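You operate a simulated robot arm through the tools that you are given. There is no shell and no other tool. Be economical: measure what you need, move in short steps, check, and stop when the job is done.

The job below is to be done with a simulated two-armed robot. You get a single attempt, and the scene is never put back.

JOB
Wipe up the spill on the top of the test bench with the cream rag and put it back.
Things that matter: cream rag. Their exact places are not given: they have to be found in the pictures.

It is judged by the outcome, as a careful person would: the job done as asked, and still so three seconds after it is handed in. It fails if anything else is knocked over, pushed out of place, dropped, spilled or broken.

ROBOT AND FRAMES
Two 6-joint arms with two-finger grippers on one trunk, on a base that drives. Base frame: it is fixed to the floor where the robot stands at the start and does not move with it; the origin is under the middle of the robot, x ahead of it, y to its left, z up; the surface under the hand at the start is at about z = 0.85. Lengths are in m, angles in rad, forces in N, time in s.
The left shoulder is at the start at [0.03, 0.178, 0.988], the right one opposite. With the tool pointing down near the work surface each hand reaches from about 0.38 to 0.84 m from the robot's upright axis, wherever it stands, measured 20 degrees to its own side. Payload 2.54 kg a hand.
The tool frame of a hand sits at the grasp point between the pads (the TCP): z along the fingers, y along the line on which they close. The tips reach 0.03 m beyond it. Largest opening 0.116 m; the body of the gripper starts 0.095 m behind the TCP.
Orientation is told as [roll, pitch, yaw] about the base's x, y, z axes, in that order, counted from this pose: with the fingers straight down and closing along the base's y, the tool's x points along the base's -x, its y along +y and its z along -z.

CONTROLS
- The arms move only by the tool step_arm. It takes "left_deltas", "right_deltas" or both (then of equal length, played together; a hand with none holds still); each is a list of rows, each a list of 7 numbers: the shift along the tool's x, y, z in m, then the turn, a rotation vector about the tool's x, y, z in rad, then the opening, from 0 (shut) to 1 (fully open). In form: [[x, y, z, rx, ry, rz, gripper], ...]. A call has 1 to 8 rows; each row shifts and turns the commanded pose from where the row before left it, along the tool's axes as they then stand. A row lasts 0.2 s, in which the tool goes at most 0.05 m and 0.15 rad; a call with a longer step from one row to the next is refused whole, and so is a gripper value outside its range. A pose out of reach is approached as far as the arm can. The call stops where the force on the tool passes 40 N (or 10 N more than at its start, if that is more) or the arm is blocked; 0.2 s more then pass. The fingers move at their own pace (about 0.153 m/s each) and stop on an object; they squeeze with about 35 N. The grip force told is the motor's: it shows also when the fingers shut on nothing. Time passes only in rows, and 0.2 s behind the last, so rows that do not move let the fingers close. It gives the time, the measured TCP pose, the force on the tool (base axes), the opening and the grip force at its end, in the units of the frame above (readings bear some noise), with the torque about the TCP (base axes, N m) and any sound that the robot's microphone picked up, and new pictures: "pictures" is both (left out), scene, wrist or none (wrist: the cameras of the hands that moved).
- Cameras (640 x 400 px; columns grow to the right, rows downward): "scene" is now at [0.034, -0.0119, 1.6964]; the picture's right is [-0.20, -0.98, 0.00], its down [-0.86, 0.18, -0.48] and it looks along [0.47, -0.10, -0.87] (base axes); focal length 250 px, centre (320, 200). "left" rides on the left gripper at [0.069, 0.015, -0.122] in its tool frame; the picture's right is [-0.21, 0.98, 0.00], its down [-0.83, -0.18, -0.53] and it looks along [-0.52, -0.11, 0.85] (tool axes); focal length 251 px, centre (320, 200). "right" rides on the right gripper at [0.069, -0.015, -0.122] in its tool frame; the picture's right is [0.21, 0.98, 0.00], its down [-0.83, 0.18, -0.53] and it looks along [-0.52, 0.11, 0.85] (tool axes); focal length 251 px, centre (320, 200).
- move_column(by): slides the trunk up (or, below 0, down) by that many m; the arms and the scene camera ride with it, the base frame stays. It gives what a move gives, with no picture.
- base_move(legs): drives the robot by 1 to 6 legs, each [ahead, left, turn to the left] in m, m and rad, along the robot's own axes; the way and the turn of a leg run together, so that a leg with both is an arc; at most 1.5 m and 3.142 rad a leg. The arms and the cameras ride along, it lands a little off, and it stops where it bumps. It gives what a move gives, and a new picture of the scene camera.
- pan_tilt(pan, tilt): turns the head with the scene camera to pan (to the left, within 2.496 rad either way) and tilt (down, from -0.506 to 1.204), counted from straight ahead of the robot. It gives what a move gives, and a new picture of the scene camera.
- point_at(camera, pixels): for up to 12 pixels [column, row] of the newest picture of that camera ("zoom" is the newest enlarged one), the place [x, y, z] in the base frame of the surface seen there, good to about 0.002 m. No time passes.
- close_up(camera, box): a new picture of the part [left, top, right, bottom] of that camera's present view, enlarged. No time passes.
- sign_off(): hands the job in; it is judged then, once.

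Keep the steps short. Do not move on a guess: measure, check each grasp and each placing, and mend mistakes. In all there are 80 turns and 260 pictures (those below and enlarged ones count). Leave the grippers open and the arms clear of the work at the hand-in unless told otherwise, and finish with a single line.

The tools are called after "Request:" by a JSON object that holds its "name" and its "arguments". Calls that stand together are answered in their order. step_arm: Moves the arms, as the interface text tells. Its arguments: {"type":"object","properties":{"left_deltas":{"type":"array"},"right_deltas":{"type":"array"},"pictures":{"type":"string","enum":["both","scene","wrist","none"]}},"required":[]} The other tools are called the same way: move_column (by) slides the trunk up or down; base_move (legs) drives the base; pan_tilt (pan, tilt) turns the head that bears the scene camera; point_at (camera, pixels) gives the place of the surface under pixels of a picture; close_up (camera, box) takes an enlarged picture of a part of a camera's view; sign_off () hands the job in.

At the start:

```text
time: 0.0
left_ee_pos: [0.5571, 0.1499, 1.0765]
left_orientation: [0.002, 0.001, -0.001]
left_contact_force: [-0.1, 0.1, -0.6]
left_moment: [0.02, 0.03, 0.04]
left_grip_width: 0.1158
left_finger_force: 0.0
right_ee_pos: [0.501, -0.3179, 1.0591]
right_orientation: [0.0, 0.002, 0.0]
right_contact_force: [-0.8, 0.0, 0.2]
right_moment: [-0.01, 0.0, -0.01]
right_grip_width: 0.1161
right_finger_force: 0.1
trunk travel left (down, up): [-0.2, 0.34]
robot x, y, heading: [0.0022, 0.0015, -0.001]
head pan, tilt: [-0.204, 1.065]
```

scene: 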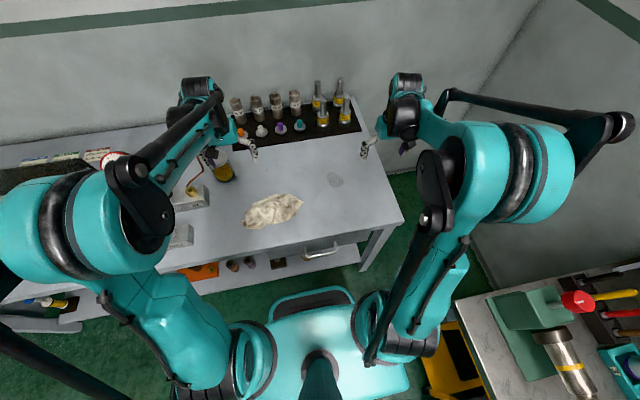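
right: 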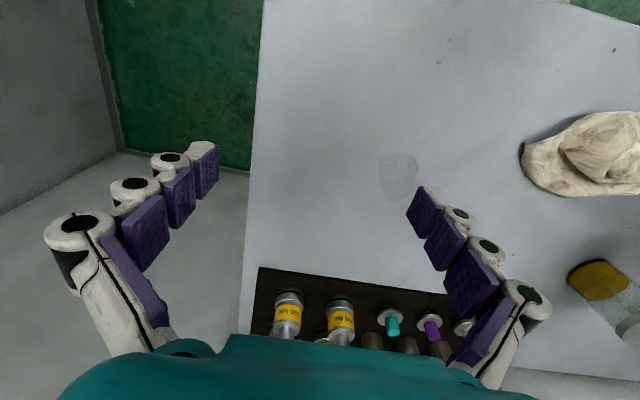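
left: 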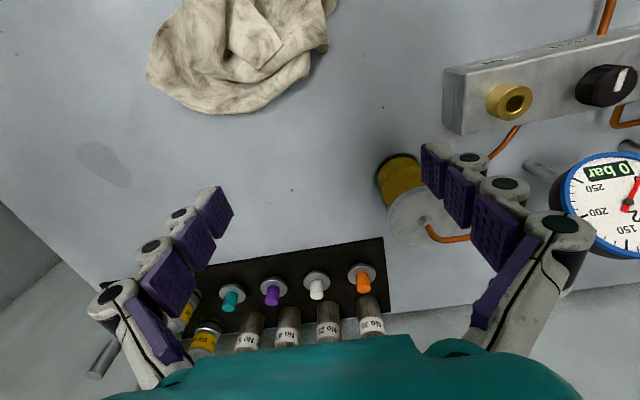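

The cream rag is at scene (272,210) and a faint stain that looks like the spill at (335,180). I will measure both and enlarge the view.

Request:
{"name": "point_at", "arguments": {"camera": "scene", "pixels": [[246, 222], [272, 210], [301, 202], [275, 196], [262, 228], [335, 180], [328, 176], [342, 185], [335, 172], [403, 216], [350, 130], [224, 172]]}}

Request:
{"name": "close_up", "arguments": {"camera": "scene", "box": [200, 70, 420, 270]}}

Request:
{"name": "point_at", "arguments": {"camera": "right", "pixels": [[380, 175], [416, 175], [398, 154], [398, 198], [525, 150], [580, 190], [600, 115], [590, 150], [625, 150], [440, 65], [263, 268], [560, 145]]}}

Request:
{"name": "point_at", "arguments": {"camera": "left", "pixels": [[80, 150], [130, 180], [105, 165], [150, 70], [220, 110], [320, 50], [240, 60], [200, 40], [290, 40], [380, 175], [445, 100], [385, 240]]}}

```text
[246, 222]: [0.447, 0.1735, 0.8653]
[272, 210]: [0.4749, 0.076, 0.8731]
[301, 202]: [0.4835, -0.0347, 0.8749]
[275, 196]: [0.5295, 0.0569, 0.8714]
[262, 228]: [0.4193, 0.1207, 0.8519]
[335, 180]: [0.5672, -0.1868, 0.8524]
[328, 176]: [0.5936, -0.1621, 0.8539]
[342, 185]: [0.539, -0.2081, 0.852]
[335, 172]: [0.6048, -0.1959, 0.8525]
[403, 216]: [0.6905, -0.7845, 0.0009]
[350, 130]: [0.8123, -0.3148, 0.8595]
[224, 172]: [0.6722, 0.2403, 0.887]
```

```text
2.00 times, centred on (310, 170) of scene
```

zoom: 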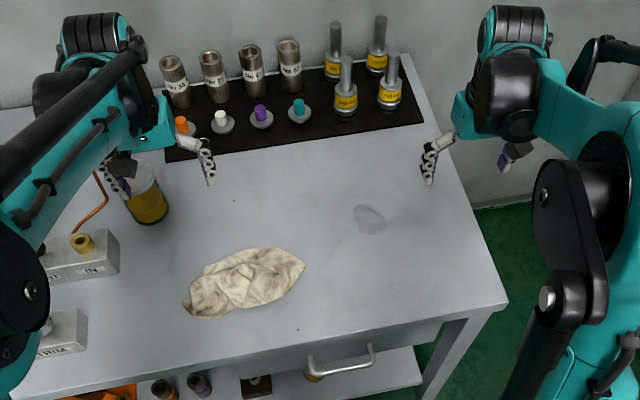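

```text
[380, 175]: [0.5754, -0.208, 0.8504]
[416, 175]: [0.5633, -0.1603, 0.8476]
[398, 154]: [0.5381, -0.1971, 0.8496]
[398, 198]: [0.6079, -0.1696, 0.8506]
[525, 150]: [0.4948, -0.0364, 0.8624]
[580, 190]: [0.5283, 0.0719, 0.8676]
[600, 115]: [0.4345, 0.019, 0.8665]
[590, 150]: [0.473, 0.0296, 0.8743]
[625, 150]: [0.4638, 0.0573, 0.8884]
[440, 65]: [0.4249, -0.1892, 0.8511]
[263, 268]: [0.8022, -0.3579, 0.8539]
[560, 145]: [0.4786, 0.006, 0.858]
```

```text
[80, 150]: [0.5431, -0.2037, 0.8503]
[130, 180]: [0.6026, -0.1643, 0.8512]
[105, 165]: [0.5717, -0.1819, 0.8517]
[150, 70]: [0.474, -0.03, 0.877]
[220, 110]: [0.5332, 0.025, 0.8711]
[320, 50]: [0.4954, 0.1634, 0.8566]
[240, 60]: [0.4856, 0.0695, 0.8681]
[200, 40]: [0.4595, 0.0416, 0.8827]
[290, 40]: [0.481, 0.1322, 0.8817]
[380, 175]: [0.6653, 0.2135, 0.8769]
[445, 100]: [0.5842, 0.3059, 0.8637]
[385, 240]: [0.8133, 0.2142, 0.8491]
```

Table top z≈0.851. The stain is centred near (0.572,-0.184), the rag near (0.475,0.065). I'll check the hidden left part of the bench and the enlarged stain before acting.

Request:
{"name": "close_up", "arguments": {"camera": "right", "box": [340, 120, 460, 220]}}

Request:
{"name": "pan_tilt", "arguments": {"pan": 0.6, "tilt": 0.75}}

Request:
{"name": "pan_tilt", "arguments": {"pan": -0.9, "tilt": 0.85}}

```text
4.00 times, centred on (400, 170) of right
```

zoom: 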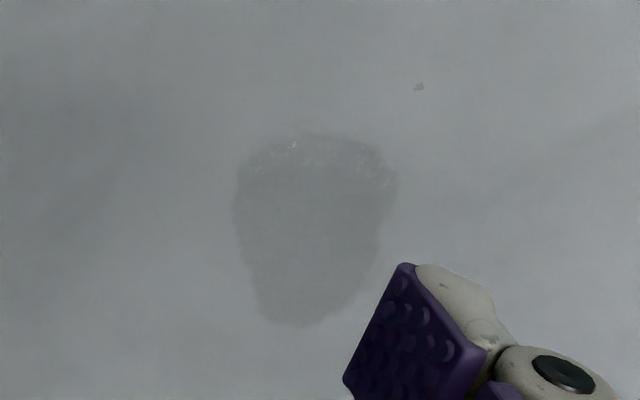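

```text
time: 1.1
left_ee_pos: [0.5574, 0.1503, 1.0758]
left_orientation: [-0.002, 0.001, -0.001]
left_contact_force: [0.3, 0.7, 0.0]
left_moment: [0.01, -0.03, -0.01]
left_grip_width: 0.1161
left_finger_force: 0.0
right_ee_pos: [0.5008, -0.3178, 1.0591]
right_orientation: [0.002, 0.001, 0.001]
right_contact_force: [0.5, 0.4, 0.2]
right_moment: [0.0, 0.0, -0.02]
right_grip_width: 0.1159
right_finger_force: 0.1
trunk travel left (down, up): [-0.2, 0.34]
robot x, y, heading: [0.0001, -0.0005, 0.003]
head pan, tilt: [0.6, 0.75]
```

scene: 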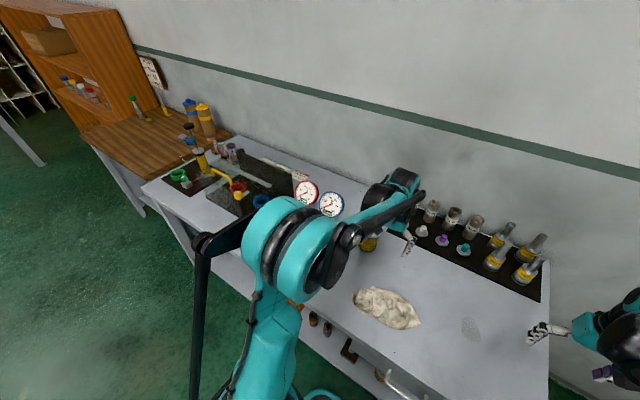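

```text
time: 2.7
left_ee_pos: [0.5569, 0.1499, 1.077]
left_orientation: [0.0, 0.002, 0.0]
left_contact_force: [-0.7, 0.0, -0.7]
left_moment: [-0.01, -0.02, -0.01]
left_grip_width: 0.1161
left_finger_force: 0.0
right_ee_pos: [0.5002, -0.3183, 1.0588]
right_orientation: [0.001, -0.001, 0.0]
right_contact_force: [-0.3, 0.0, -0.3]
right_moment: [0.06, -0.01, -0.01]
right_grip_width: 0.1164
right_finger_force: 0.1
trunk travel left (down, up): [-0.2, 0.34]
robot x, y, heading: [-0.0021, -0.002, 0.002]
head pan, tilt: [-0.901, 0.85]
```

scene: 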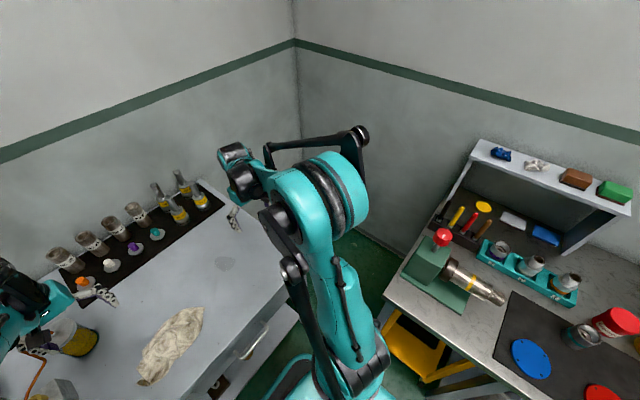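

The stain is confirmed on the bench with the gauges. I'll restore the head, and lift the left hand up and left, clear of the right hand's workspace.

Request:
{"name": "pan_tilt", "arguments": {"pan": -0.1, "tilt": 1.0}}

Request:
{"name": "step_arm", "arguments": {"left_deltas": [[0, 0, -0.04, 0, 0, 0, 1], [0, 0, -0.04, 0, 0, 0, 1], [0, 0.03, -0.03, 0, 0, 0, 1], [0, 0.04, 0, 0, 0, 0, 1], [0, 0.04, 0, 0, 0, 0, 1], [0, 0.03, 0, 0, 0, 0, 1]], "pictures": "scene"}}

```text
time: 3.9
left_ee_pos: [0.5559, 0.1483, 1.0782]
left_orientation: [0.0, -0.001, 0.0]
left_contact_force: [-0.7, -0.2, -0.1]
left_moment: [-0.02, -0.01, 0.01]
left_grip_width: 0.1162
left_finger_force: 0.1
right_ee_pos: [0.5013, -0.3181, 1.0582]
right_orientation: [-0.002, 0.0, -0.001]
right_contact_force: [-0.9, -0.5, -1.1]
right_moment: [0.02, -0.01, -0.02]
right_grip_width: 0.116
right_finger_force: 0.0
trunk travel left (down, up): [-0.2, 0.34]
robot x, y, heading: [0.0014, 0.0019, -0.005]
head pan, tilt: [-0.099, 1.0]
```

scene: 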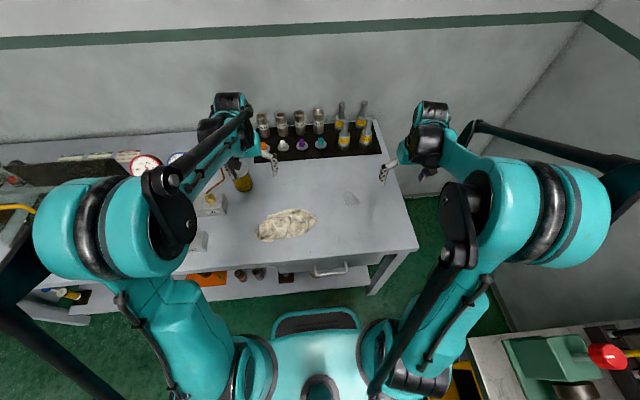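

```text
time: 5.3
left_ee_pos: [0.5596, 0.2922, 1.1896]
left_orientation: [0.0, -0.001, 0.001]
left_contact_force: [0.3, 0.5, -0.8]
left_moment: [-0.01, 0.03, -0.03]
left_grip_width: 0.1159
left_finger_force: 0.1
right_ee_pos: [0.4998, -0.3175, 1.0593]
right_orientation: [0.0, -0.001, 0.001]
right_contact_force: [-0.2, 0.9, 0.2]
right_moment: [-0.03, 0.02, 0.02]
right_grip_width: 0.1159
right_finger_force: 0.0
trunk travel left (down, up): [-0.2, 0.34]
robot x, y, heading: [-0.0036, 0.0007, -0.006]
head pan, tilt: [-0.099, 1.0]
```

scene: 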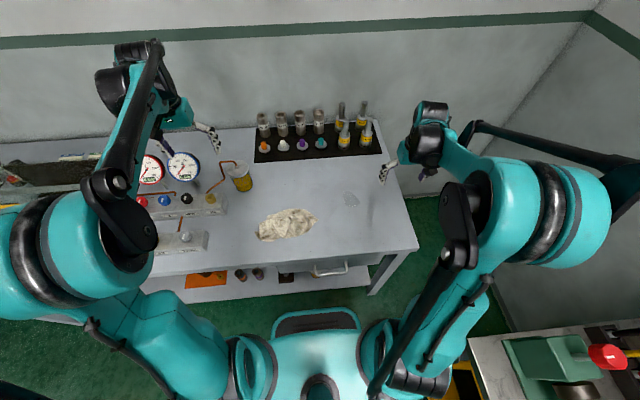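

The left hand is clear. Next I'll bring the right hand high over the rag, to about (0.475, 0.05, 1.02).

Request:
{"name": "step_arm", "arguments": {"right_deltas": [[0.003, 0.046, 0.005, 0, 0, 0, 1], [0.003, 0.046, 0.005, 0, 0, 0, 1], [0.003, 0.046, 0.005, 0, 0, 0, 1], [0.003, 0.046, 0.005, 0, 0, 0, 1], [0.003, 0.046, 0.005, 0, 0, 0, 1], [0.003, 0.046, 0.005, 0, 0, 0, 1], [0.003, 0.046, 0.005, 0, 0, 0, 1], [0.003, 0.046, 0.005, 0, 0, 0, 1]]}}

```text
time: 7.1
left_ee_pos: [0.5589, 0.2924, 1.1896]
left_orientation: [-0.002, -0.001, 0.001]
left_contact_force: [-0.2, 0.1, -0.8]
left_moment: [-0.03, 0.02, -0.04]
left_grip_width: 0.1159
left_finger_force: 0.0
right_ee_pos: [0.4769, 0.0531, 1.0207]
right_orientation: [-0.001, 0.001, -0.001]
right_contact_force: [1.0, 1.1, -0.9]
right_moment: [-0.01, 0.02, 0.01]
right_grip_width: 0.1159
right_finger_force: 0.1
trunk travel left (down, up): [-0.2, 0.34]
robot x, y, heading: [-0.0011, 0.0008, 0.002]
head pan, tilt: [-0.099, 1.0]
```

scene: 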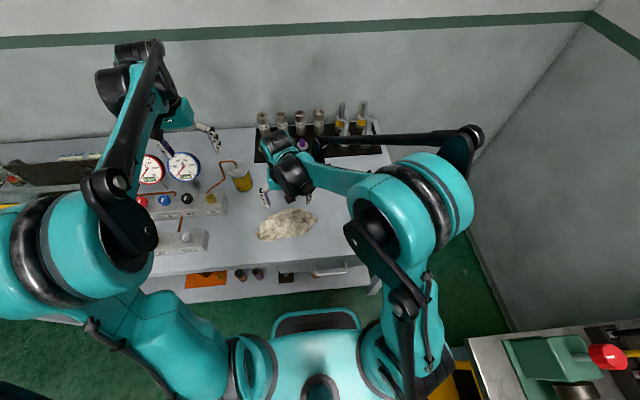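
right: 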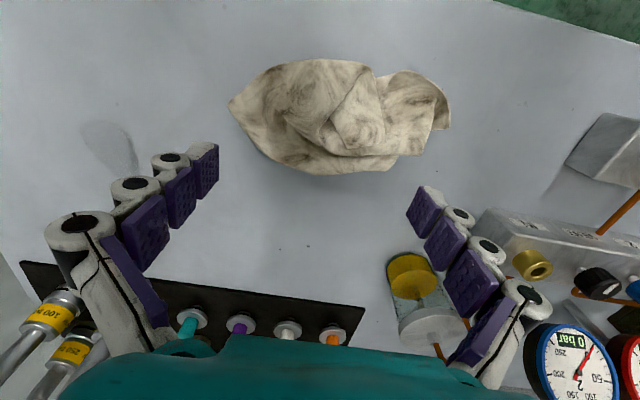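

Now I'll measure the rag's outline and height in the right camera.

Request:
{"name": "point_at", "arguments": {"camera": "right", "pixels": [[232, 104], [255, 78], [305, 60], [362, 66], [405, 72], [448, 100], [430, 128], [395, 165], [340, 172], [275, 155], [330, 115], [360, 110]]}}

Request:
{"name": "close_up", "arguments": {"camera": "right", "box": [210, 40, 470, 200]}}

Request:
{"name": "point_at", "arguments": {"camera": "zoom", "pixels": [[200, 100], [250, 130], [300, 160], [320, 200], [350, 230], [370, 150], [400, 180], [430, 200], [460, 130], [480, 190], [520, 150], [300, 220]]}}

```text
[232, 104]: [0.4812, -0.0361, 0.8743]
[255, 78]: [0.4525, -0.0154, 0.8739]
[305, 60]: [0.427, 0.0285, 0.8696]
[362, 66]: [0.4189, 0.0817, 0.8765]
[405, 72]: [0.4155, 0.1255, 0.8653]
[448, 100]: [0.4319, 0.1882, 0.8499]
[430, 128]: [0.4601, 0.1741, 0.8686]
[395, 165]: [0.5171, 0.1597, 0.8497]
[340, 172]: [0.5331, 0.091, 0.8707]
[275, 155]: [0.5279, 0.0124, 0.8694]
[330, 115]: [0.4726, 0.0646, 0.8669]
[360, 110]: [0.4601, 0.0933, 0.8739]
```

```text
2.46 times, centred on (340, 120) of right
```

zoom: 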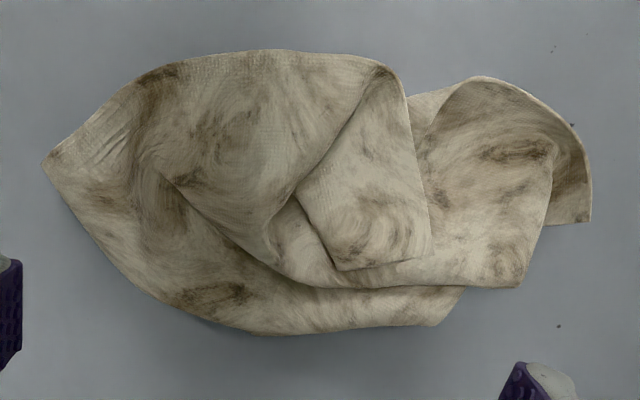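

```text
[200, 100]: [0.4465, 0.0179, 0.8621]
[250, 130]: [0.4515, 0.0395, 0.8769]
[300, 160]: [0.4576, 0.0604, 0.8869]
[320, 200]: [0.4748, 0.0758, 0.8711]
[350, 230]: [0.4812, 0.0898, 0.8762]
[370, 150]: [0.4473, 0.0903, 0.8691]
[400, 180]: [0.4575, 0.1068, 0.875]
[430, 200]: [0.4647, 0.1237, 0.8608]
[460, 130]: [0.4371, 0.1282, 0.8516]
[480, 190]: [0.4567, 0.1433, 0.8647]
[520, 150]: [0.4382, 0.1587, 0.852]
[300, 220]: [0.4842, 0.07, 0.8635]
```

The rag spans x 0.42–0.535 and y −0.036…0.185. Near y=0.02 it is about 0.096 wide along x, so it fits between the fingers if they close along x. I'll move to (0.481, 0.02) and yaw the hand about +90°.

Request:
{"name": "step_arm", "arguments": {"right_deltas": [[-0.004, -0.033, 0, 0, 0, 0, 1], [0, 0, 0, 0, 0, -0.143, 1], [0, 0, 0, 0, 0, -0.143, 1], [0, 0, 0, 0, 0, -0.143, 1], [0, 0, 0, 0, 0, -0.143, 1], [0, 0, 0, 0, 0, -0.143, 1], [0, 0, 0, 0, 0, -0.143, 1], [0, 0, 0, 0, 0, -0.143, 1]], "pictures": "none"}}

Request:
{"name": "step_arm", "arguments": {"right_deltas": [[0, 0, 0, 0, 0, -0.143, 1], [0, 0, 0, 0, 0, -0.143, 1], [0, 0, 0, 0, 0, -0.143, 1], [0, 0, 0, 0, 0, -0.141, 1], [0, 0, 0, 0, 0, 0, 1]]}}

```text
time: 8.9
left_ee_pos: [0.5587, 0.2909, 1.1895]
left_orientation: [0.0, -0.001, -0.002]
left_contact_force: [-0.6, 1.0, -1.1]
left_moment: [0.02, 0.01, -0.01]
left_grip_width: 0.1161
left_finger_force: 0.1
right_ee_pos: [0.4808, 0.0169, 1.0201]
right_orientation: [0.0, 0.002, 1.003]
right_contact_force: [0.0, -0.2, -0.1]
right_moment: [0.01, -0.01, 0.04]
right_grip_width: 0.116
right_finger_force: 0.0
trunk travel left (down, up): [-0.2, 0.34]
robot x, y, heading: [0.0036, 0.0028, -0.005]
head pan, tilt: [-0.099, 1.0]
```

```text
time: 10.1
left_ee_pos: [0.5595, 0.2923, 1.1903]
left_orientation: [-0.001, 0.0, 0.0]
left_contact_force: [0.5, -0.1, -1.0]
left_moment: [-0.03, -0.01, 0.01]
left_grip_width: 0.1162
left_finger_force: 0.0
right_ee_pos: [0.4813, 0.0174, 1.019]
right_orientation: [-0.001, 0.001, 1.572]
right_contact_force: [0.4, 0.6, 0.9]
right_moment: [0.0, 0.0, 0.0]
right_grip_width: 0.1159
right_finger_force: 0.0
trunk travel left (down, up): [-0.2, 0.34]
robot x, y, heading: [0.0016, -0.0001, 0.002]
head pan, tilt: [-0.099, 1.0]
```

scene: 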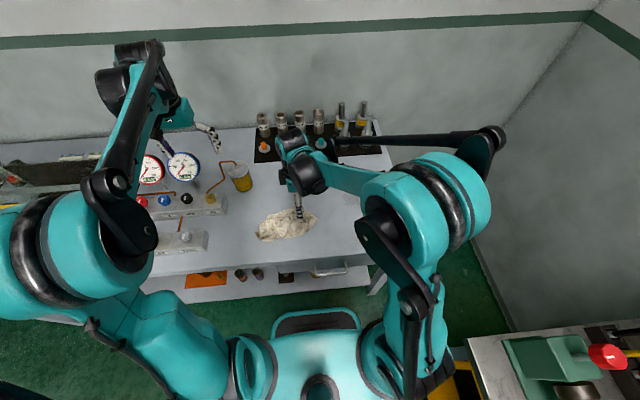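
right: 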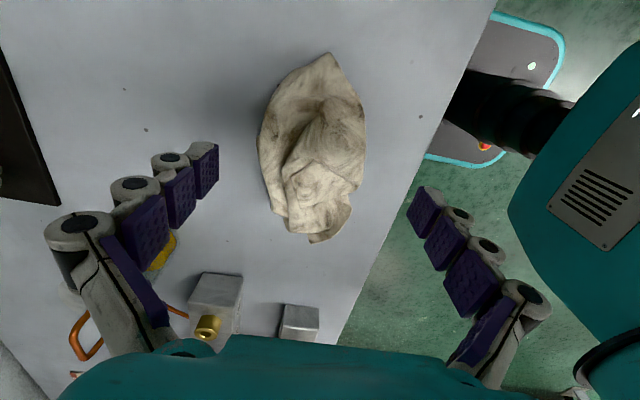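

The hand is aligned with its fingers along x, above the rag. I'll descend to about z=0.92 first and look.

Request:
{"name": "step_arm", "arguments": {"right_deltas": [[0, 0, 0.033, 0, 0, 0, 1], [0, 0, 0.033, 0, 0, 0, 1], [0, 0, 0.033, 0, 0, 0, 1], [0, 0, 0, 0, 0, 0, 1]]}}

```text
time: 11.1
left_ee_pos: [0.5594, 0.2904, 1.1903]
left_orientation: [-0.001, -0.001, 0.001]
left_contact_force: [-0.4, -0.1, 0.4]
left_moment: [0.03, 0.0, 0.0]
left_grip_width: 0.1161
left_finger_force: 0.1
right_ee_pos: [0.4816, 0.0152, 0.9205]
right_orientation: [-0.001, 0.0, 1.572]
right_contact_force: [-0.5, 0.7, -0.5]
right_moment: [-0.02, 0.0, 0.02]
right_grip_width: 0.116
right_finger_force: 0.0
trunk travel left (down, up): [-0.2, 0.34]
robot x, y, heading: [0.0028, -0.0029, -0.002]
head pan, tilt: [-0.099, 1.0]
```

scene: 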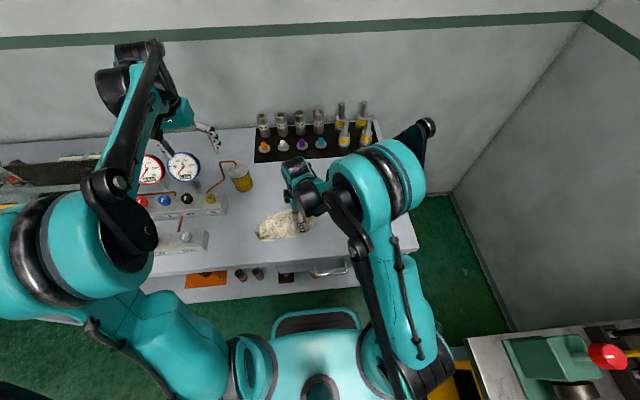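
right: 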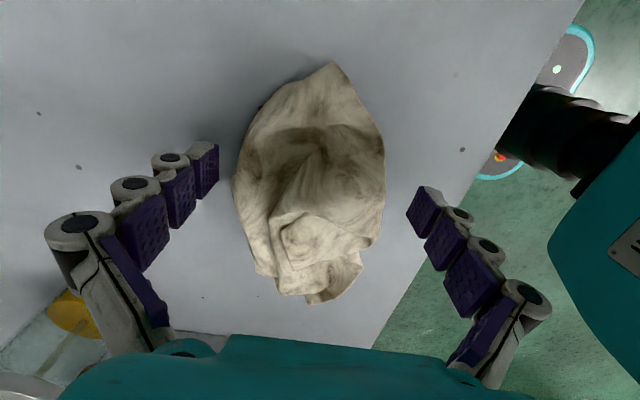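

The fingers straddle the rag. I'll shift a little further in (to y≈0.028) and descend to z≈0.886, with tips about 5 mm above the table.

Request:
{"name": "step_arm", "arguments": {"right_deltas": [[-0.012, 0, 0.012, 0, 0, 0, 1], [0, 0, 0.012, 0, 0, 0, 1], [0, 0, 0.01, 0, 0, 0, 1], [0, 0, 0, 0, 0, 0, 1]]}}

```text
time: 12.1
left_ee_pos: [0.5588, 0.2908, 1.1902]
left_orientation: [0.0, -0.001, 0.0]
left_contact_force: [-1.1, 0.2, 0.3]
left_moment: [-0.01, 0.01, -0.04]
left_grip_width: 0.1161
left_finger_force: 0.1
right_ee_pos: [0.4802, 0.0273, 0.8861]
right_orientation: [-0.001, 0.0, 1.57]
right_contact_force: [0.3, -0.4, -0.2]
right_moment: [0.0, 0.0, 0.0]
right_grip_width: 0.1163
right_finger_force: 0.1
trunk travel left (down, up): [-0.2, 0.34]
robot x, y, heading: [-0.0038, -0.0014, -0.005]
head pan, tilt: [-0.099, 1.0]
```

scene: 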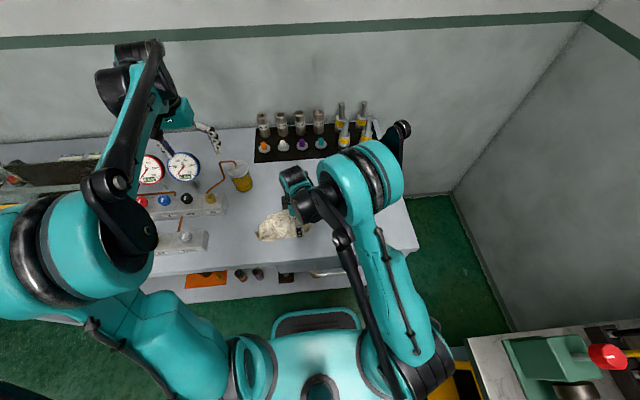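
right: 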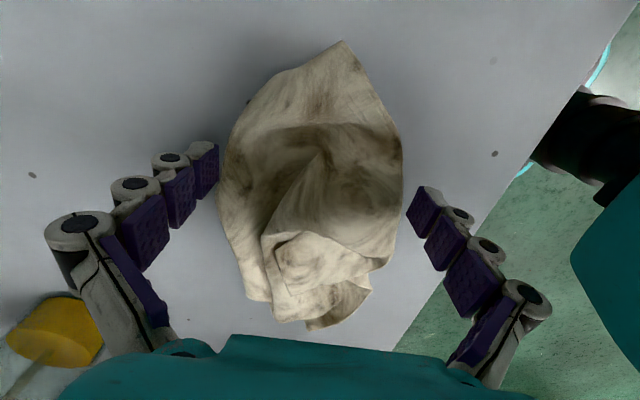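

No contact force, and the rag sits between the tips. I'll close the fingers and wait.

Request:
{"name": "step_arm", "arguments": {"right_deltas": [[0, 0, 0, 0, 0, 0, 0], [0, 0, 0, 0, 0, 0, 0], [0, 0, 0, 0, 0, 0, 0], [0, 0, 0, 0, 0, 0, 0]]}}

```text
time: 13.1
left_ee_pos: [0.5597, 0.2908, 1.1895]
left_orientation: [-0.001, 0.0, -0.001]
left_contact_force: [0.5, -0.6, -0.3]
left_moment: [0.0, -0.02, -0.01]
left_grip_width: 0.1161
left_finger_force: 0.0
right_ee_pos: [0.4804, 0.0262, 0.8856]
right_orientation: [0.001, 0.002, 1.57]
right_contact_force: [1.4, 0.6, -2.8]
right_moment: [-0.08, 0.07, 0.02]
right_grip_width: 0.0063
right_finger_force: 38.4
trunk travel left (down, up): [-0.2, 0.34]
robot x, y, heading: [0.0006, -0.0019, 0.0]
head pan, tilt: [-0.099, 1.0]
```

scene: 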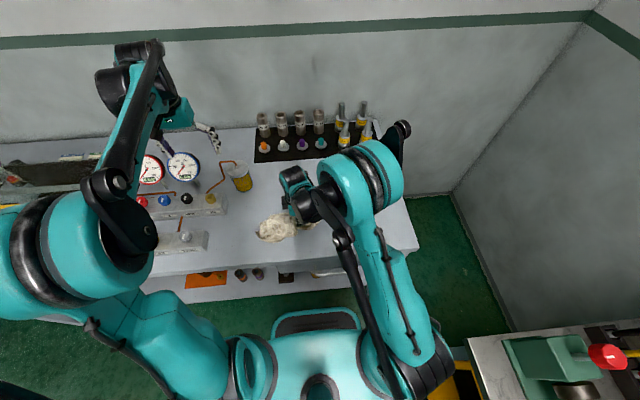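
right: 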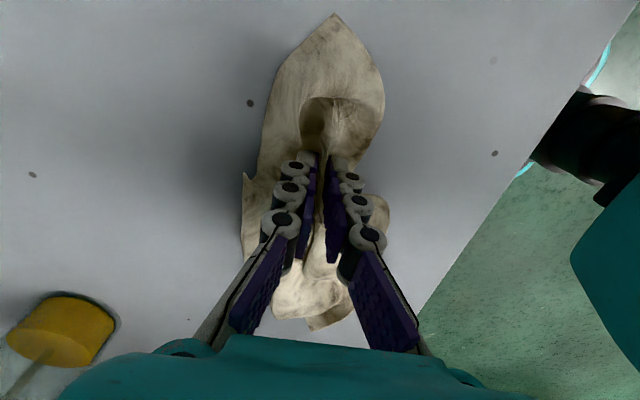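

The soft cloth is gathered in the fingers (opening 6 mm, grip 38 N). I'll lift it by 0.09 m and check that it comes along.

Request:
{"name": "step_arm", "arguments": {"right_deltas": [[0, 0, -0.03, 0, 0, 0, 0], [0, 0, -0.03, 0, 0, 0, 0], [0, 0, -0.03, 0, 0, 0, 0], [0, 0, 0, 0, 0, 0, 0]]}}

```text
time: 14.1
left_ee_pos: [0.5601, 0.2911, 1.189]
left_orientation: [-0.001, 0.0, 0.0]
left_contact_force: [0.3, 0.5, -1.7]
left_moment: [0.01, 0.01, -0.01]
left_grip_width: 0.116
left_finger_force: 0.1
right_ee_pos: [0.4822, 0.0281, 0.9729]
right_orientation: [-0.001, -0.002, 1.569]
right_contact_force: [-0.2, -1.5, 6.2]
right_moment: [0.09, 0.07, 0.04]
right_grip_width: 0.0006
right_finger_force: 30.8
trunk travel left (down, up): [-0.2, 0.34]
robot x, y, heading: [0.0045, 0.0012, -0.005]
head pan, tilt: [-0.099, 1.0]
```

scene: 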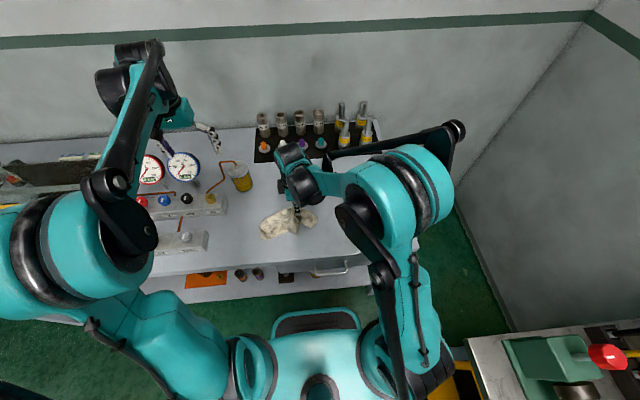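
right: 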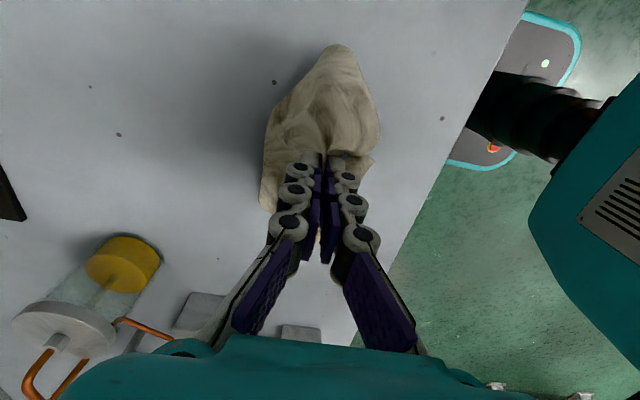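

The opening now reads 0.6 mm, so the hold is doubtful. I'll look closer.

Request:
{"name": "close_up", "arguments": {"camera": "right", "box": [220, 30, 420, 270]}}

Request:
{"name": "close_up", "arguments": {"camera": "scene", "box": [240, 170, 340, 260]}}

Request:
{"name": "point_at", "arguments": {"camera": "right", "pixels": [[335, 48], [320, 90], [345, 130], [300, 140], [268, 205], [370, 160], [375, 120], [280, 120]]}}

```text
1.67 times, centred on (320, 150) of right
```

zoom: 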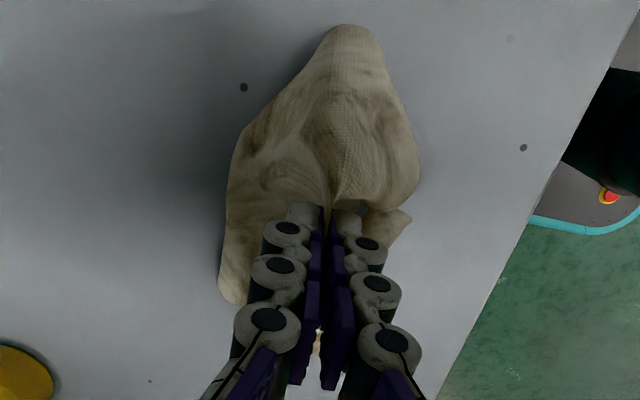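

```text
4.44 times, centred on (290, 215) of scene
```

zoom: 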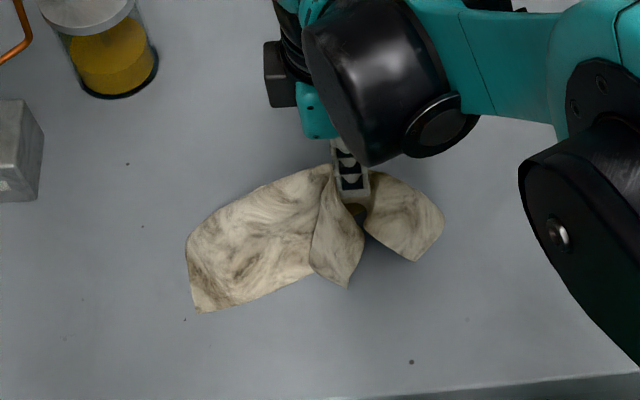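

```text
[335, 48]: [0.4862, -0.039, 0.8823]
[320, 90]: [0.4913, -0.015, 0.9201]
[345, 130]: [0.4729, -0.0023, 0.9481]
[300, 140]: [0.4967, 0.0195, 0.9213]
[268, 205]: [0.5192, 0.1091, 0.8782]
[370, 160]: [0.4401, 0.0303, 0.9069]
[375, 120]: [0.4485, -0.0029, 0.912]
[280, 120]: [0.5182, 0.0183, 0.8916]
```

The cloth is held between the tips (cloth surface at z≈0.948) and hangs around the fingers. I'll raise it a bit and carry it above the spill at (0.572, −0.184).

Request:
{"name": "step_arm", "arguments": {"right_deltas": [[0, 0, -0.04, 0, 0, 0, 0], [0.035, -0.015, 0, 0, 0, 0, 0], [0.035, -0.015, 0, 0, 0, 0, 0], [0.035, -0.015, 0, 0, 0, 0, 0], [0.035, -0.015, 0, 0, 0, 0, 0], [0.036, -0.015, 0, 0, 0, 0, 0], [0.036, -0.015, 0, 0, 0, 0, 0], [0, 0, 0, 0, 0, 0, 0]]}}

```text
time: 15.9
left_ee_pos: [0.5591, 0.2904, 1.1896]
left_orientation: [-0.001, 0.0, -0.001]
left_contact_force: [-0.5, 0.6, 0.2]
left_moment: [-0.01, -0.03, 0.03]
left_grip_width: 0.1159
left_finger_force: 0.0
right_ee_pos: [0.5694, -0.1812, 1.0162]
right_orientation: [0.002, 0.0, 1.571]
right_contact_force: [-1.1, 1.0, -0.6]
right_moment: [0.0, -0.02, 0.0]
right_grip_width: 0.0058
right_finger_force: 31.1
trunk travel left (down, up): [-0.2, 0.34]
robot x, y, heading: [-0.0008, -0.0018, 0.003]
head pan, tilt: [-0.099, 1.0]
```

scene: 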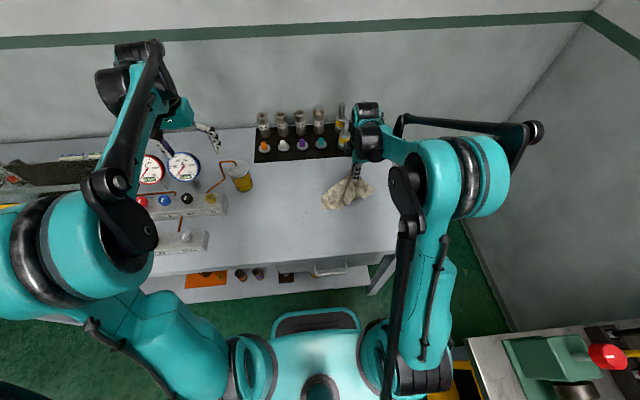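
right: 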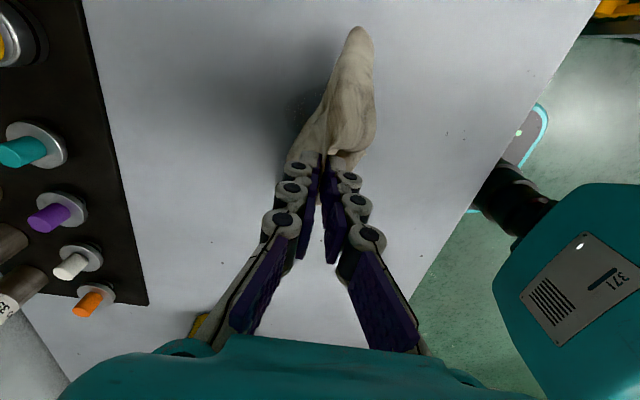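

The rag is carried over the spill. I'll lower to z≈0.888, watching force.

Request:
{"name": "step_arm", "arguments": {"right_deltas": [[0, 0, 0.032, 0, 0, 0, 0], [0, 0, 0.032, 0, 0, 0, 0], [0, 0, 0.032, 0, 0, 0, 0], [0, 0, 0.022, 0, 0, 0, 0], [0, 0, 0.01, 0, 0, 0, 0], [0, 0, 0, 0, 0, 0, 0]]}}

```text
time: 17.3
left_ee_pos: [0.5584, 0.2902, 1.1909]
left_orientation: [-0.001, 0.0, 0.001]
left_contact_force: [-0.2, -0.1, -0.9]
left_moment: [-0.02, 0.03, -0.01]
left_grip_width: 0.1162
left_finger_force: 0.1
right_ee_pos: [0.5703, -0.1813, 0.8871]
right_orientation: [-0.001, 0.0, 1.57]
right_contact_force: [0.7, -0.5, 8.0]
right_moment: [0.0, -0.04, -0.01]
right_grip_width: 0.0012
right_finger_force: 34.0
trunk travel left (down, up): [-0.2, 0.34]
robot x, y, heading: [0.0012, 0.0004, -0.002]
head pan, tilt: [-0.099, 1.0]
```

scene: 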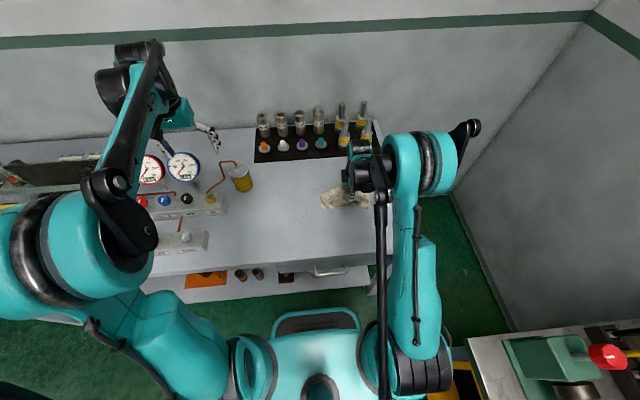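
right: 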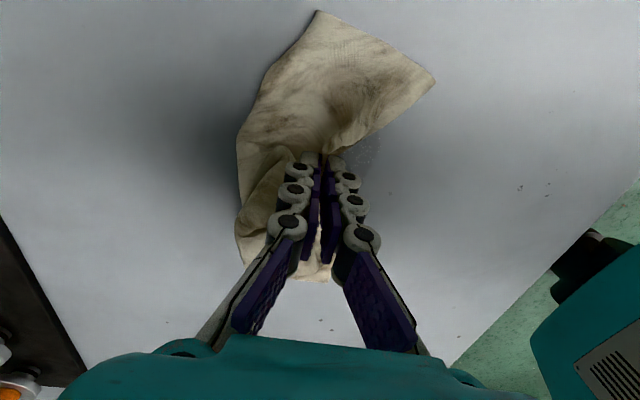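

Pressing gently with 8 N, the rag is on the spill. Next come wiping strokes along x over the stained patch.

Request:
{"name": "step_arm", "arguments": {"right_deltas": [[0, -0.045, 0, 0, 0, 0, 0], [0, 0.045, 0, 0, 0, 0, 0], [0, 0.045, 0, 0, 0, 0, 0], [0.02, 0, 0, 0, 0, 0, 0], [0, -0.045, 0, 0, 0, 0, 0], [0, -0.045, 0, 0, 0, 0, 0], [-0.035, 0, 0, 0, 0, 0, 0], [0, 0.045, 0, 0, 0, 0, 0]], "pictures": "wrist"}}

Request:
{"name": "step_arm", "arguments": {"right_deltas": [[0, 0.045, 0, 0, 0, 0, 0], [0.015, 0, 0, 0, 0, 0, 0], [0, -0.045, 0, 0, 0, 0, 0], [0.015, 0, 0, 0, 0, 0, 0], [0, 0.03, 0, 0, 0, 0, 0], [-0.045, 0, 0, 0, 0, 0, 0], [0, 0, -0.03, 0, 0, 0, 0], [0, 0, -0.04, 0, 0, 0, 0]]}}

```text
time: 19.1
left_ee_pos: [0.5581, 0.2893, 1.1906]
left_orientation: [0.0, -0.002, 0.0]
left_contact_force: [0.3, 0.0, 0.6]
left_moment: [0.05, -0.06, 0.03]
left_grip_width: 0.1156
left_finger_force: 0.1
right_ee_pos: [0.5692, -0.1695, 0.8876]
right_orientation: [-0.001, 0.001, 1.569]
right_contact_force: [-0.8, -0.9, -1.1]
right_moment: [0.06, -0.02, 0.0]
right_grip_width: 0.0066
right_finger_force: 33.2
trunk travel left (down, up): [-0.2, 0.34]
robot x, y, heading: [0.0025, -0.0037, 0.0]
head pan, tilt: [-0.099, 1.0]
```

right: 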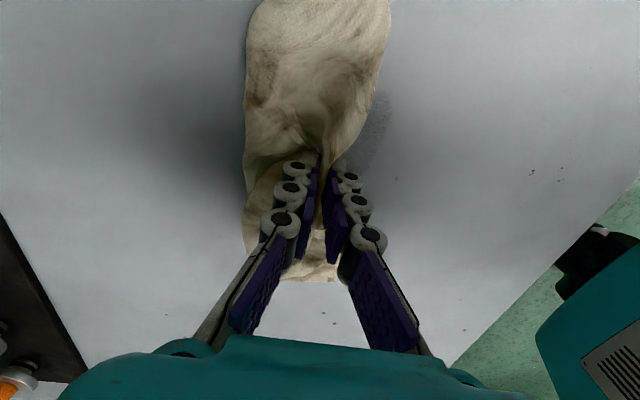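

```text
time: 20.9
left_ee_pos: [0.5596, 0.2916, 1.1891]
left_orientation: [0.0, 0.001, 0.0]
left_contact_force: [0.4, 0.0, 0.2]
left_moment: [-0.03, 0.0, 0.03]
left_grip_width: 0.116
left_finger_force: 0.1
right_ee_pos: [0.5402, -0.153, 0.9592]
right_orientation: [0.002, 0.0, 1.571]
right_contact_force: [0.4, 0.2, -1.3]
right_moment: [0.01, -0.02, 0.01]
right_grip_width: 0.0039
right_finger_force: 31.3
trunk travel left (down, up): [-0.2, 0.34]
robot x, y, heading: [0.0009, 0.0005, 0.001]
head pan, tilt: [-0.099, 1.0]
```

scene: 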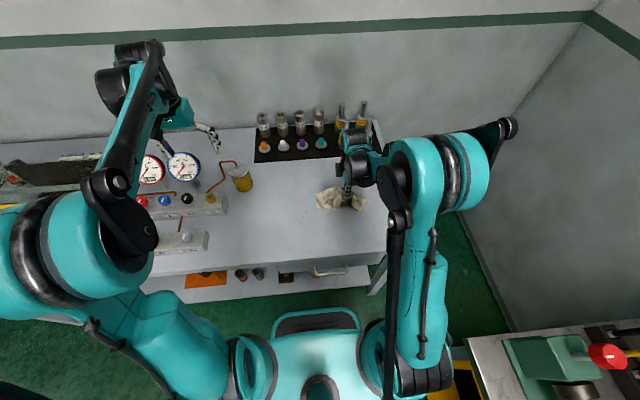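
right: 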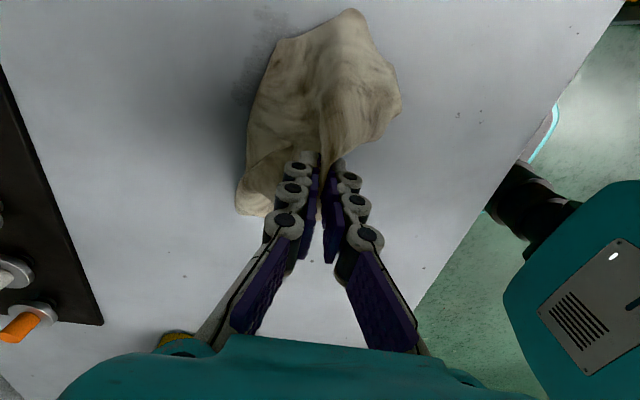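

Some stain still shows at wrist (250,75). I'll move the hand aside (+y 0.13, up a little) to see the whole patch.

Request:
{"name": "step_arm", "arguments": {"right_deltas": [[-0.043, 0, -0.02, 0, 0, 0, 0], [-0.043, 0, -0.02, 0, 0, 0, 0], [-0.044, 0, 0, 0, 0, 0, 0], [0, 0, 0, 0, 0, 0, 0]]}}

Request:
{"name": "close_up", "arguments": {"camera": "scene", "box": [290, 150, 410, 240]}}

Request:
{"name": "close_up", "arguments": {"camera": "right", "box": [150, 0, 450, 190]}}

```text
time: 21.9
left_ee_pos: [0.5589, 0.2898, 1.1901]
left_orientation: [-0.001, 0.001, -0.001]
left_contact_force: [0.3, -1.4, -0.1]
left_moment: [0.0, -0.02, -0.03]
left_grip_width: 0.1161
left_finger_force: 0.0
right_ee_pos: [0.5387, -0.0247, 0.9998]
right_orientation: [0.0, -0.001, 1.571]
right_contact_force: [1.2, -0.5, -2.5]
right_moment: [0.02, 0.04, -0.02]
right_grip_width: 0.0061
right_finger_force: 34.5
trunk travel left (down, up): [-0.2, 0.34]
robot x, y, heading: [-0.0024, 0.0013, 0.0]
head pan, tilt: [-0.099, 1.0]
```

scene: 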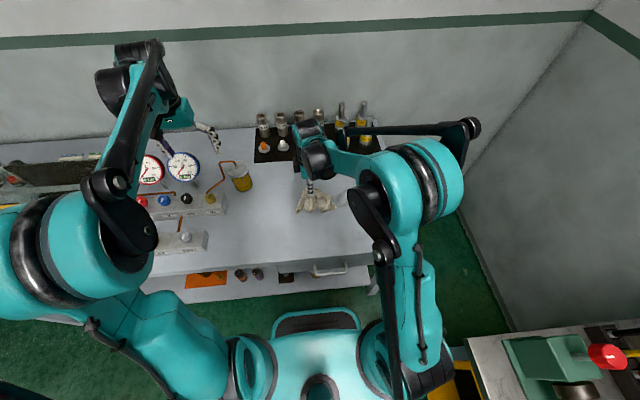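
right: 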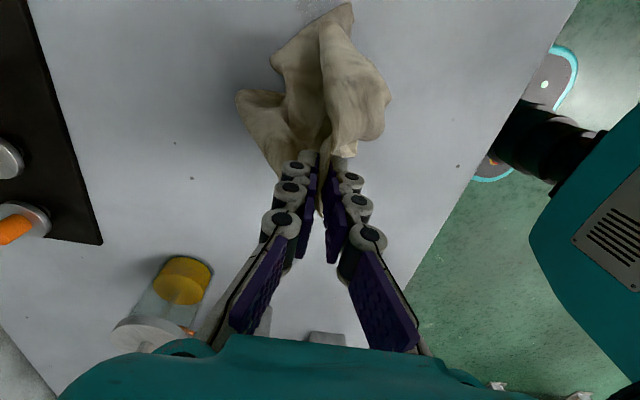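

```text
4.44 times, centred on (350, 195) of scene
```

zoom: 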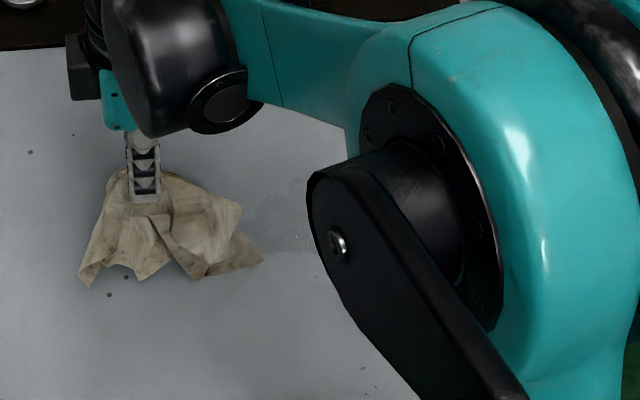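

```text
2.11 times, centred on (300, 95) of right
```

zoom: 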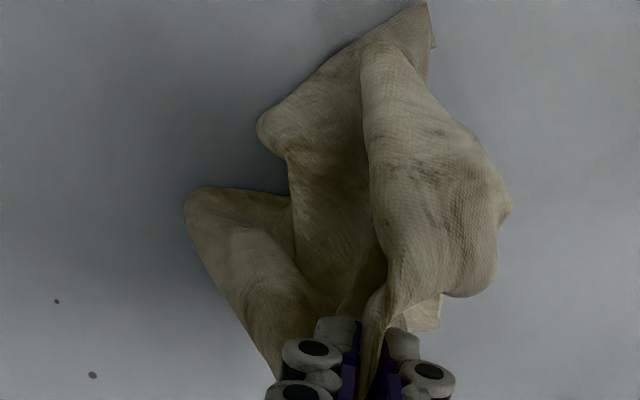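

The patch is fainter but not gone. I'll measure what remains before the next pass.

Request:
{"name": "point_at", "arguments": {"camera": "scene", "pixels": [[336, 192], [339, 205], [345, 188], [346, 207]]}}

Request:
{"name": "close_up", "arguments": {"camera": "scene", "box": [325, 180, 361, 216]}}

```text
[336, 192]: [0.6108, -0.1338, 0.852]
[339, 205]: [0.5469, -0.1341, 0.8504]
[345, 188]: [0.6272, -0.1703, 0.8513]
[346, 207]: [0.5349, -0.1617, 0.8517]
```

```text
11.11 times, centred on (343, 198) of scene
```

zoom: 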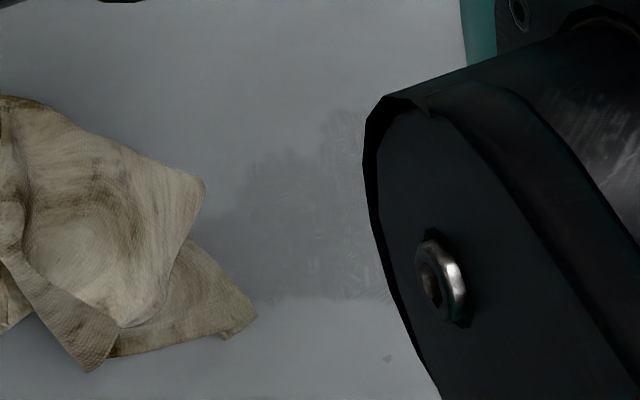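

The film has thinned and spread slightly. I'll move the hand out further (to about (0.45, 0.09)) for a full view.

Request:
{"name": "step_arm", "arguments": {"right_deltas": [[-0.04, 0.025, 0, 0, 0, 0, 0], [-0.04, 0.025, 0, 0, 0, 0, 0], [-0.035, 0.03, 0, 0, 0, 0, 0], [0, 0, 0, 0, 0, 0, 0]]}}

Request:
{"name": "close_up", "arguments": {"camera": "scene", "box": [310, 160, 390, 230]}}

```text
time: 22.9
left_ee_pos: [0.5584, 0.2897, 1.1897]
left_orientation: [0.001, 0.0, 0.002]
left_contact_force: [-0.2, -0.5, -0.4]
left_moment: [0.03, 0.03, 0.02]
left_grip_width: 0.1159
left_finger_force: 0.1
right_ee_pos: [0.4617, 0.0898, 0.9964]
right_orientation: [-0.002, -0.001, 1.571]
right_contact_force: [0.0, -0.1, -2.6]
right_moment: [-0.01, 0.04, 0.0]
right_grip_width: 0.0062
right_finger_force: 36.4
trunk travel left (down, up): [-0.2, 0.34]
robot x, y, heading: [-0.001, -0.0007, -0.004]
head pan, tilt: [-0.099, 1.0]
```

scene: 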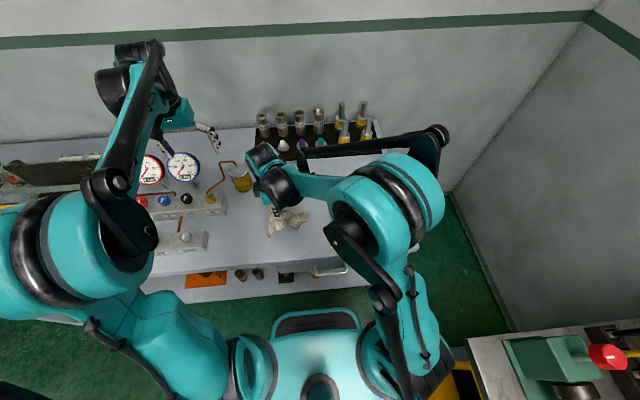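
right: 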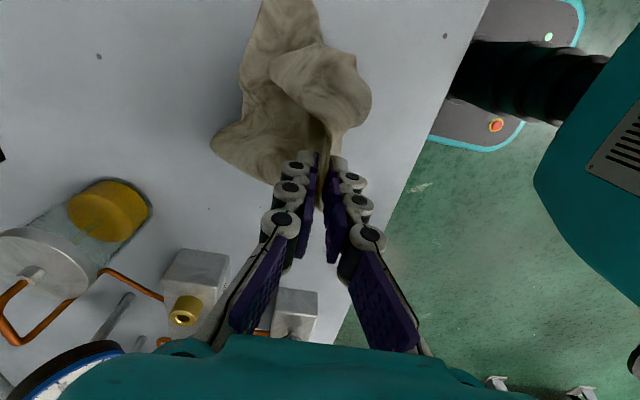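

```text
5.71 times, centred on (350, 195) of scene
```

zoom: 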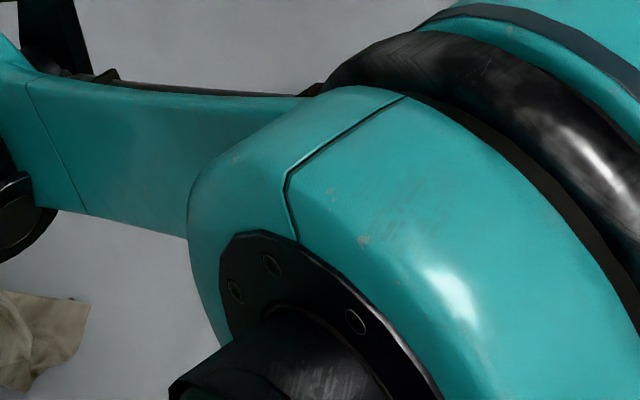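

The elbow hides it from there. I'll do a second pass with a bit more pressure over x 0.53–0.63, y −0.22…−0.12. First I'll go above (0.575, −0.13) and press down.

Request:
{"name": "step_arm", "arguments": {"right_deltas": [[0.037, -0.019, 0, 0, 0, 0, 0], [0.037, -0.019, 0, 0, 0, 0, 0], [0.037, -0.019, 0, 0, 0, 0, 0], [0.037, -0.019, 0, 0, 0, 0, 0], [0.037, -0.019, 0, 0, 0, 0, 0], [0.037, -0.019, 0, 0, 0, 0, 0], [0, 0, 0.04, 0, 0, 0, 0], [0, 0, 0.03, 0, 0, 0, 0]], "pictures": "none"}}

Request:
{"name": "step_arm", "arguments": {"right_deltas": [[0, 0, 0.03, 0, 0, 0, 0], [0, 0, 0.01, 0, 0, 0, 0], [0, 0, 0.002, 0, 0, 0, 0], [0, 0, 0.001, 0, 0, 0, 0]], "pictures": "wrist"}}

```text
time: 24.7
left_ee_pos: [0.5598, 0.2904, 1.1899]
left_orientation: [-0.001, 0.0, -0.001]
left_contact_force: [0.2, 0.2, -0.5]
left_moment: [0.0, -0.01, 0.02]
left_grip_width: 0.1162
left_finger_force: 0.0
right_ee_pos: [0.577, -0.1283, 0.9253]
right_orientation: [0.001, 0.001, 1.571]
right_contact_force: [0.0, -0.6, -1.2]
right_moment: [0.01, 0.05, 0.01]
right_grip_width: 0.0059
right_finger_force: 35.4
trunk travel left (down, up): [-0.2, 0.34]
robot x, y, heading: [0.003, -0.0013, 0.001]
head pan, tilt: [-0.099, 1.0]
```

```text
time: 25.7
left_ee_pos: [0.5587, 0.2913, 1.1894]
left_orientation: [0.0, 0.0, 0.0]
left_contact_force: [0.1, -0.1, 1.1]
left_moment: [0.04, 0.04, 0.01]
left_grip_width: 0.1161
left_finger_force: 0.2
right_ee_pos: [0.5757, -0.1302, 0.8851]
right_orientation: [0.001, -0.001, 1.571]
right_contact_force: [1.2, 0.6, 0.7]
right_moment: [0.01, -0.14, -0.01]
right_grip_width: 0.0038
right_finger_force: 38.7
trunk travel left (down, up): [-0.2, 0.34]
robot x, y, heading: [0.0024, -0.0005, 0.004]
head pan, tilt: [-0.099, 1.0]
```

right: 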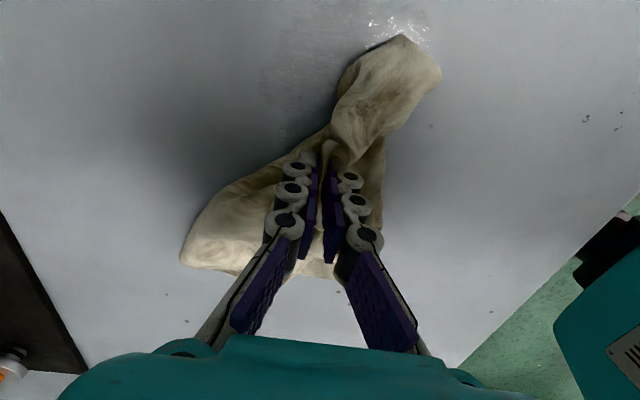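

Film is visible from wrist (280,60) to (425,25). I'll measure it.

Request:
{"name": "point_at", "arguments": {"camera": "right", "pixels": [[265, 95], [275, 55], [300, 20], [330, 60], [370, 22], [425, 22], [395, 8], [290, 135], [425, 45]]}}

Request:
{"name": "close_up", "arguments": {"camera": "right", "box": [220, 0, 460, 160]}}

```text
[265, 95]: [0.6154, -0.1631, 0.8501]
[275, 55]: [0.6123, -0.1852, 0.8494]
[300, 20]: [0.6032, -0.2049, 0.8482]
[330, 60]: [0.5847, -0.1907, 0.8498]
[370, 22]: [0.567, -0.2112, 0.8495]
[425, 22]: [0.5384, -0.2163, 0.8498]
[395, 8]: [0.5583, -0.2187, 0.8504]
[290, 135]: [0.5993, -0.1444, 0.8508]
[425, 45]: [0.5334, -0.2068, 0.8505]
```

```text
2.50 times, centred on (340, 80) of right
```

zoom: 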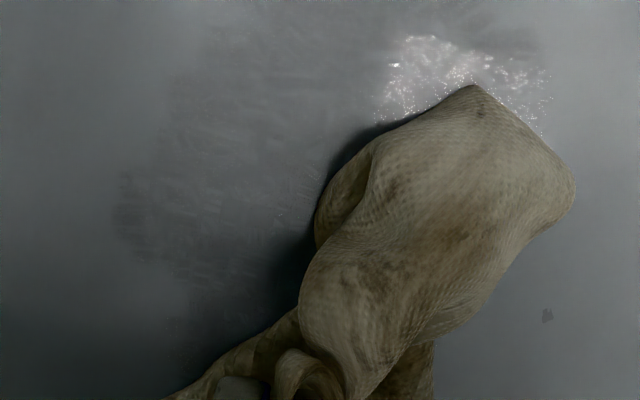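

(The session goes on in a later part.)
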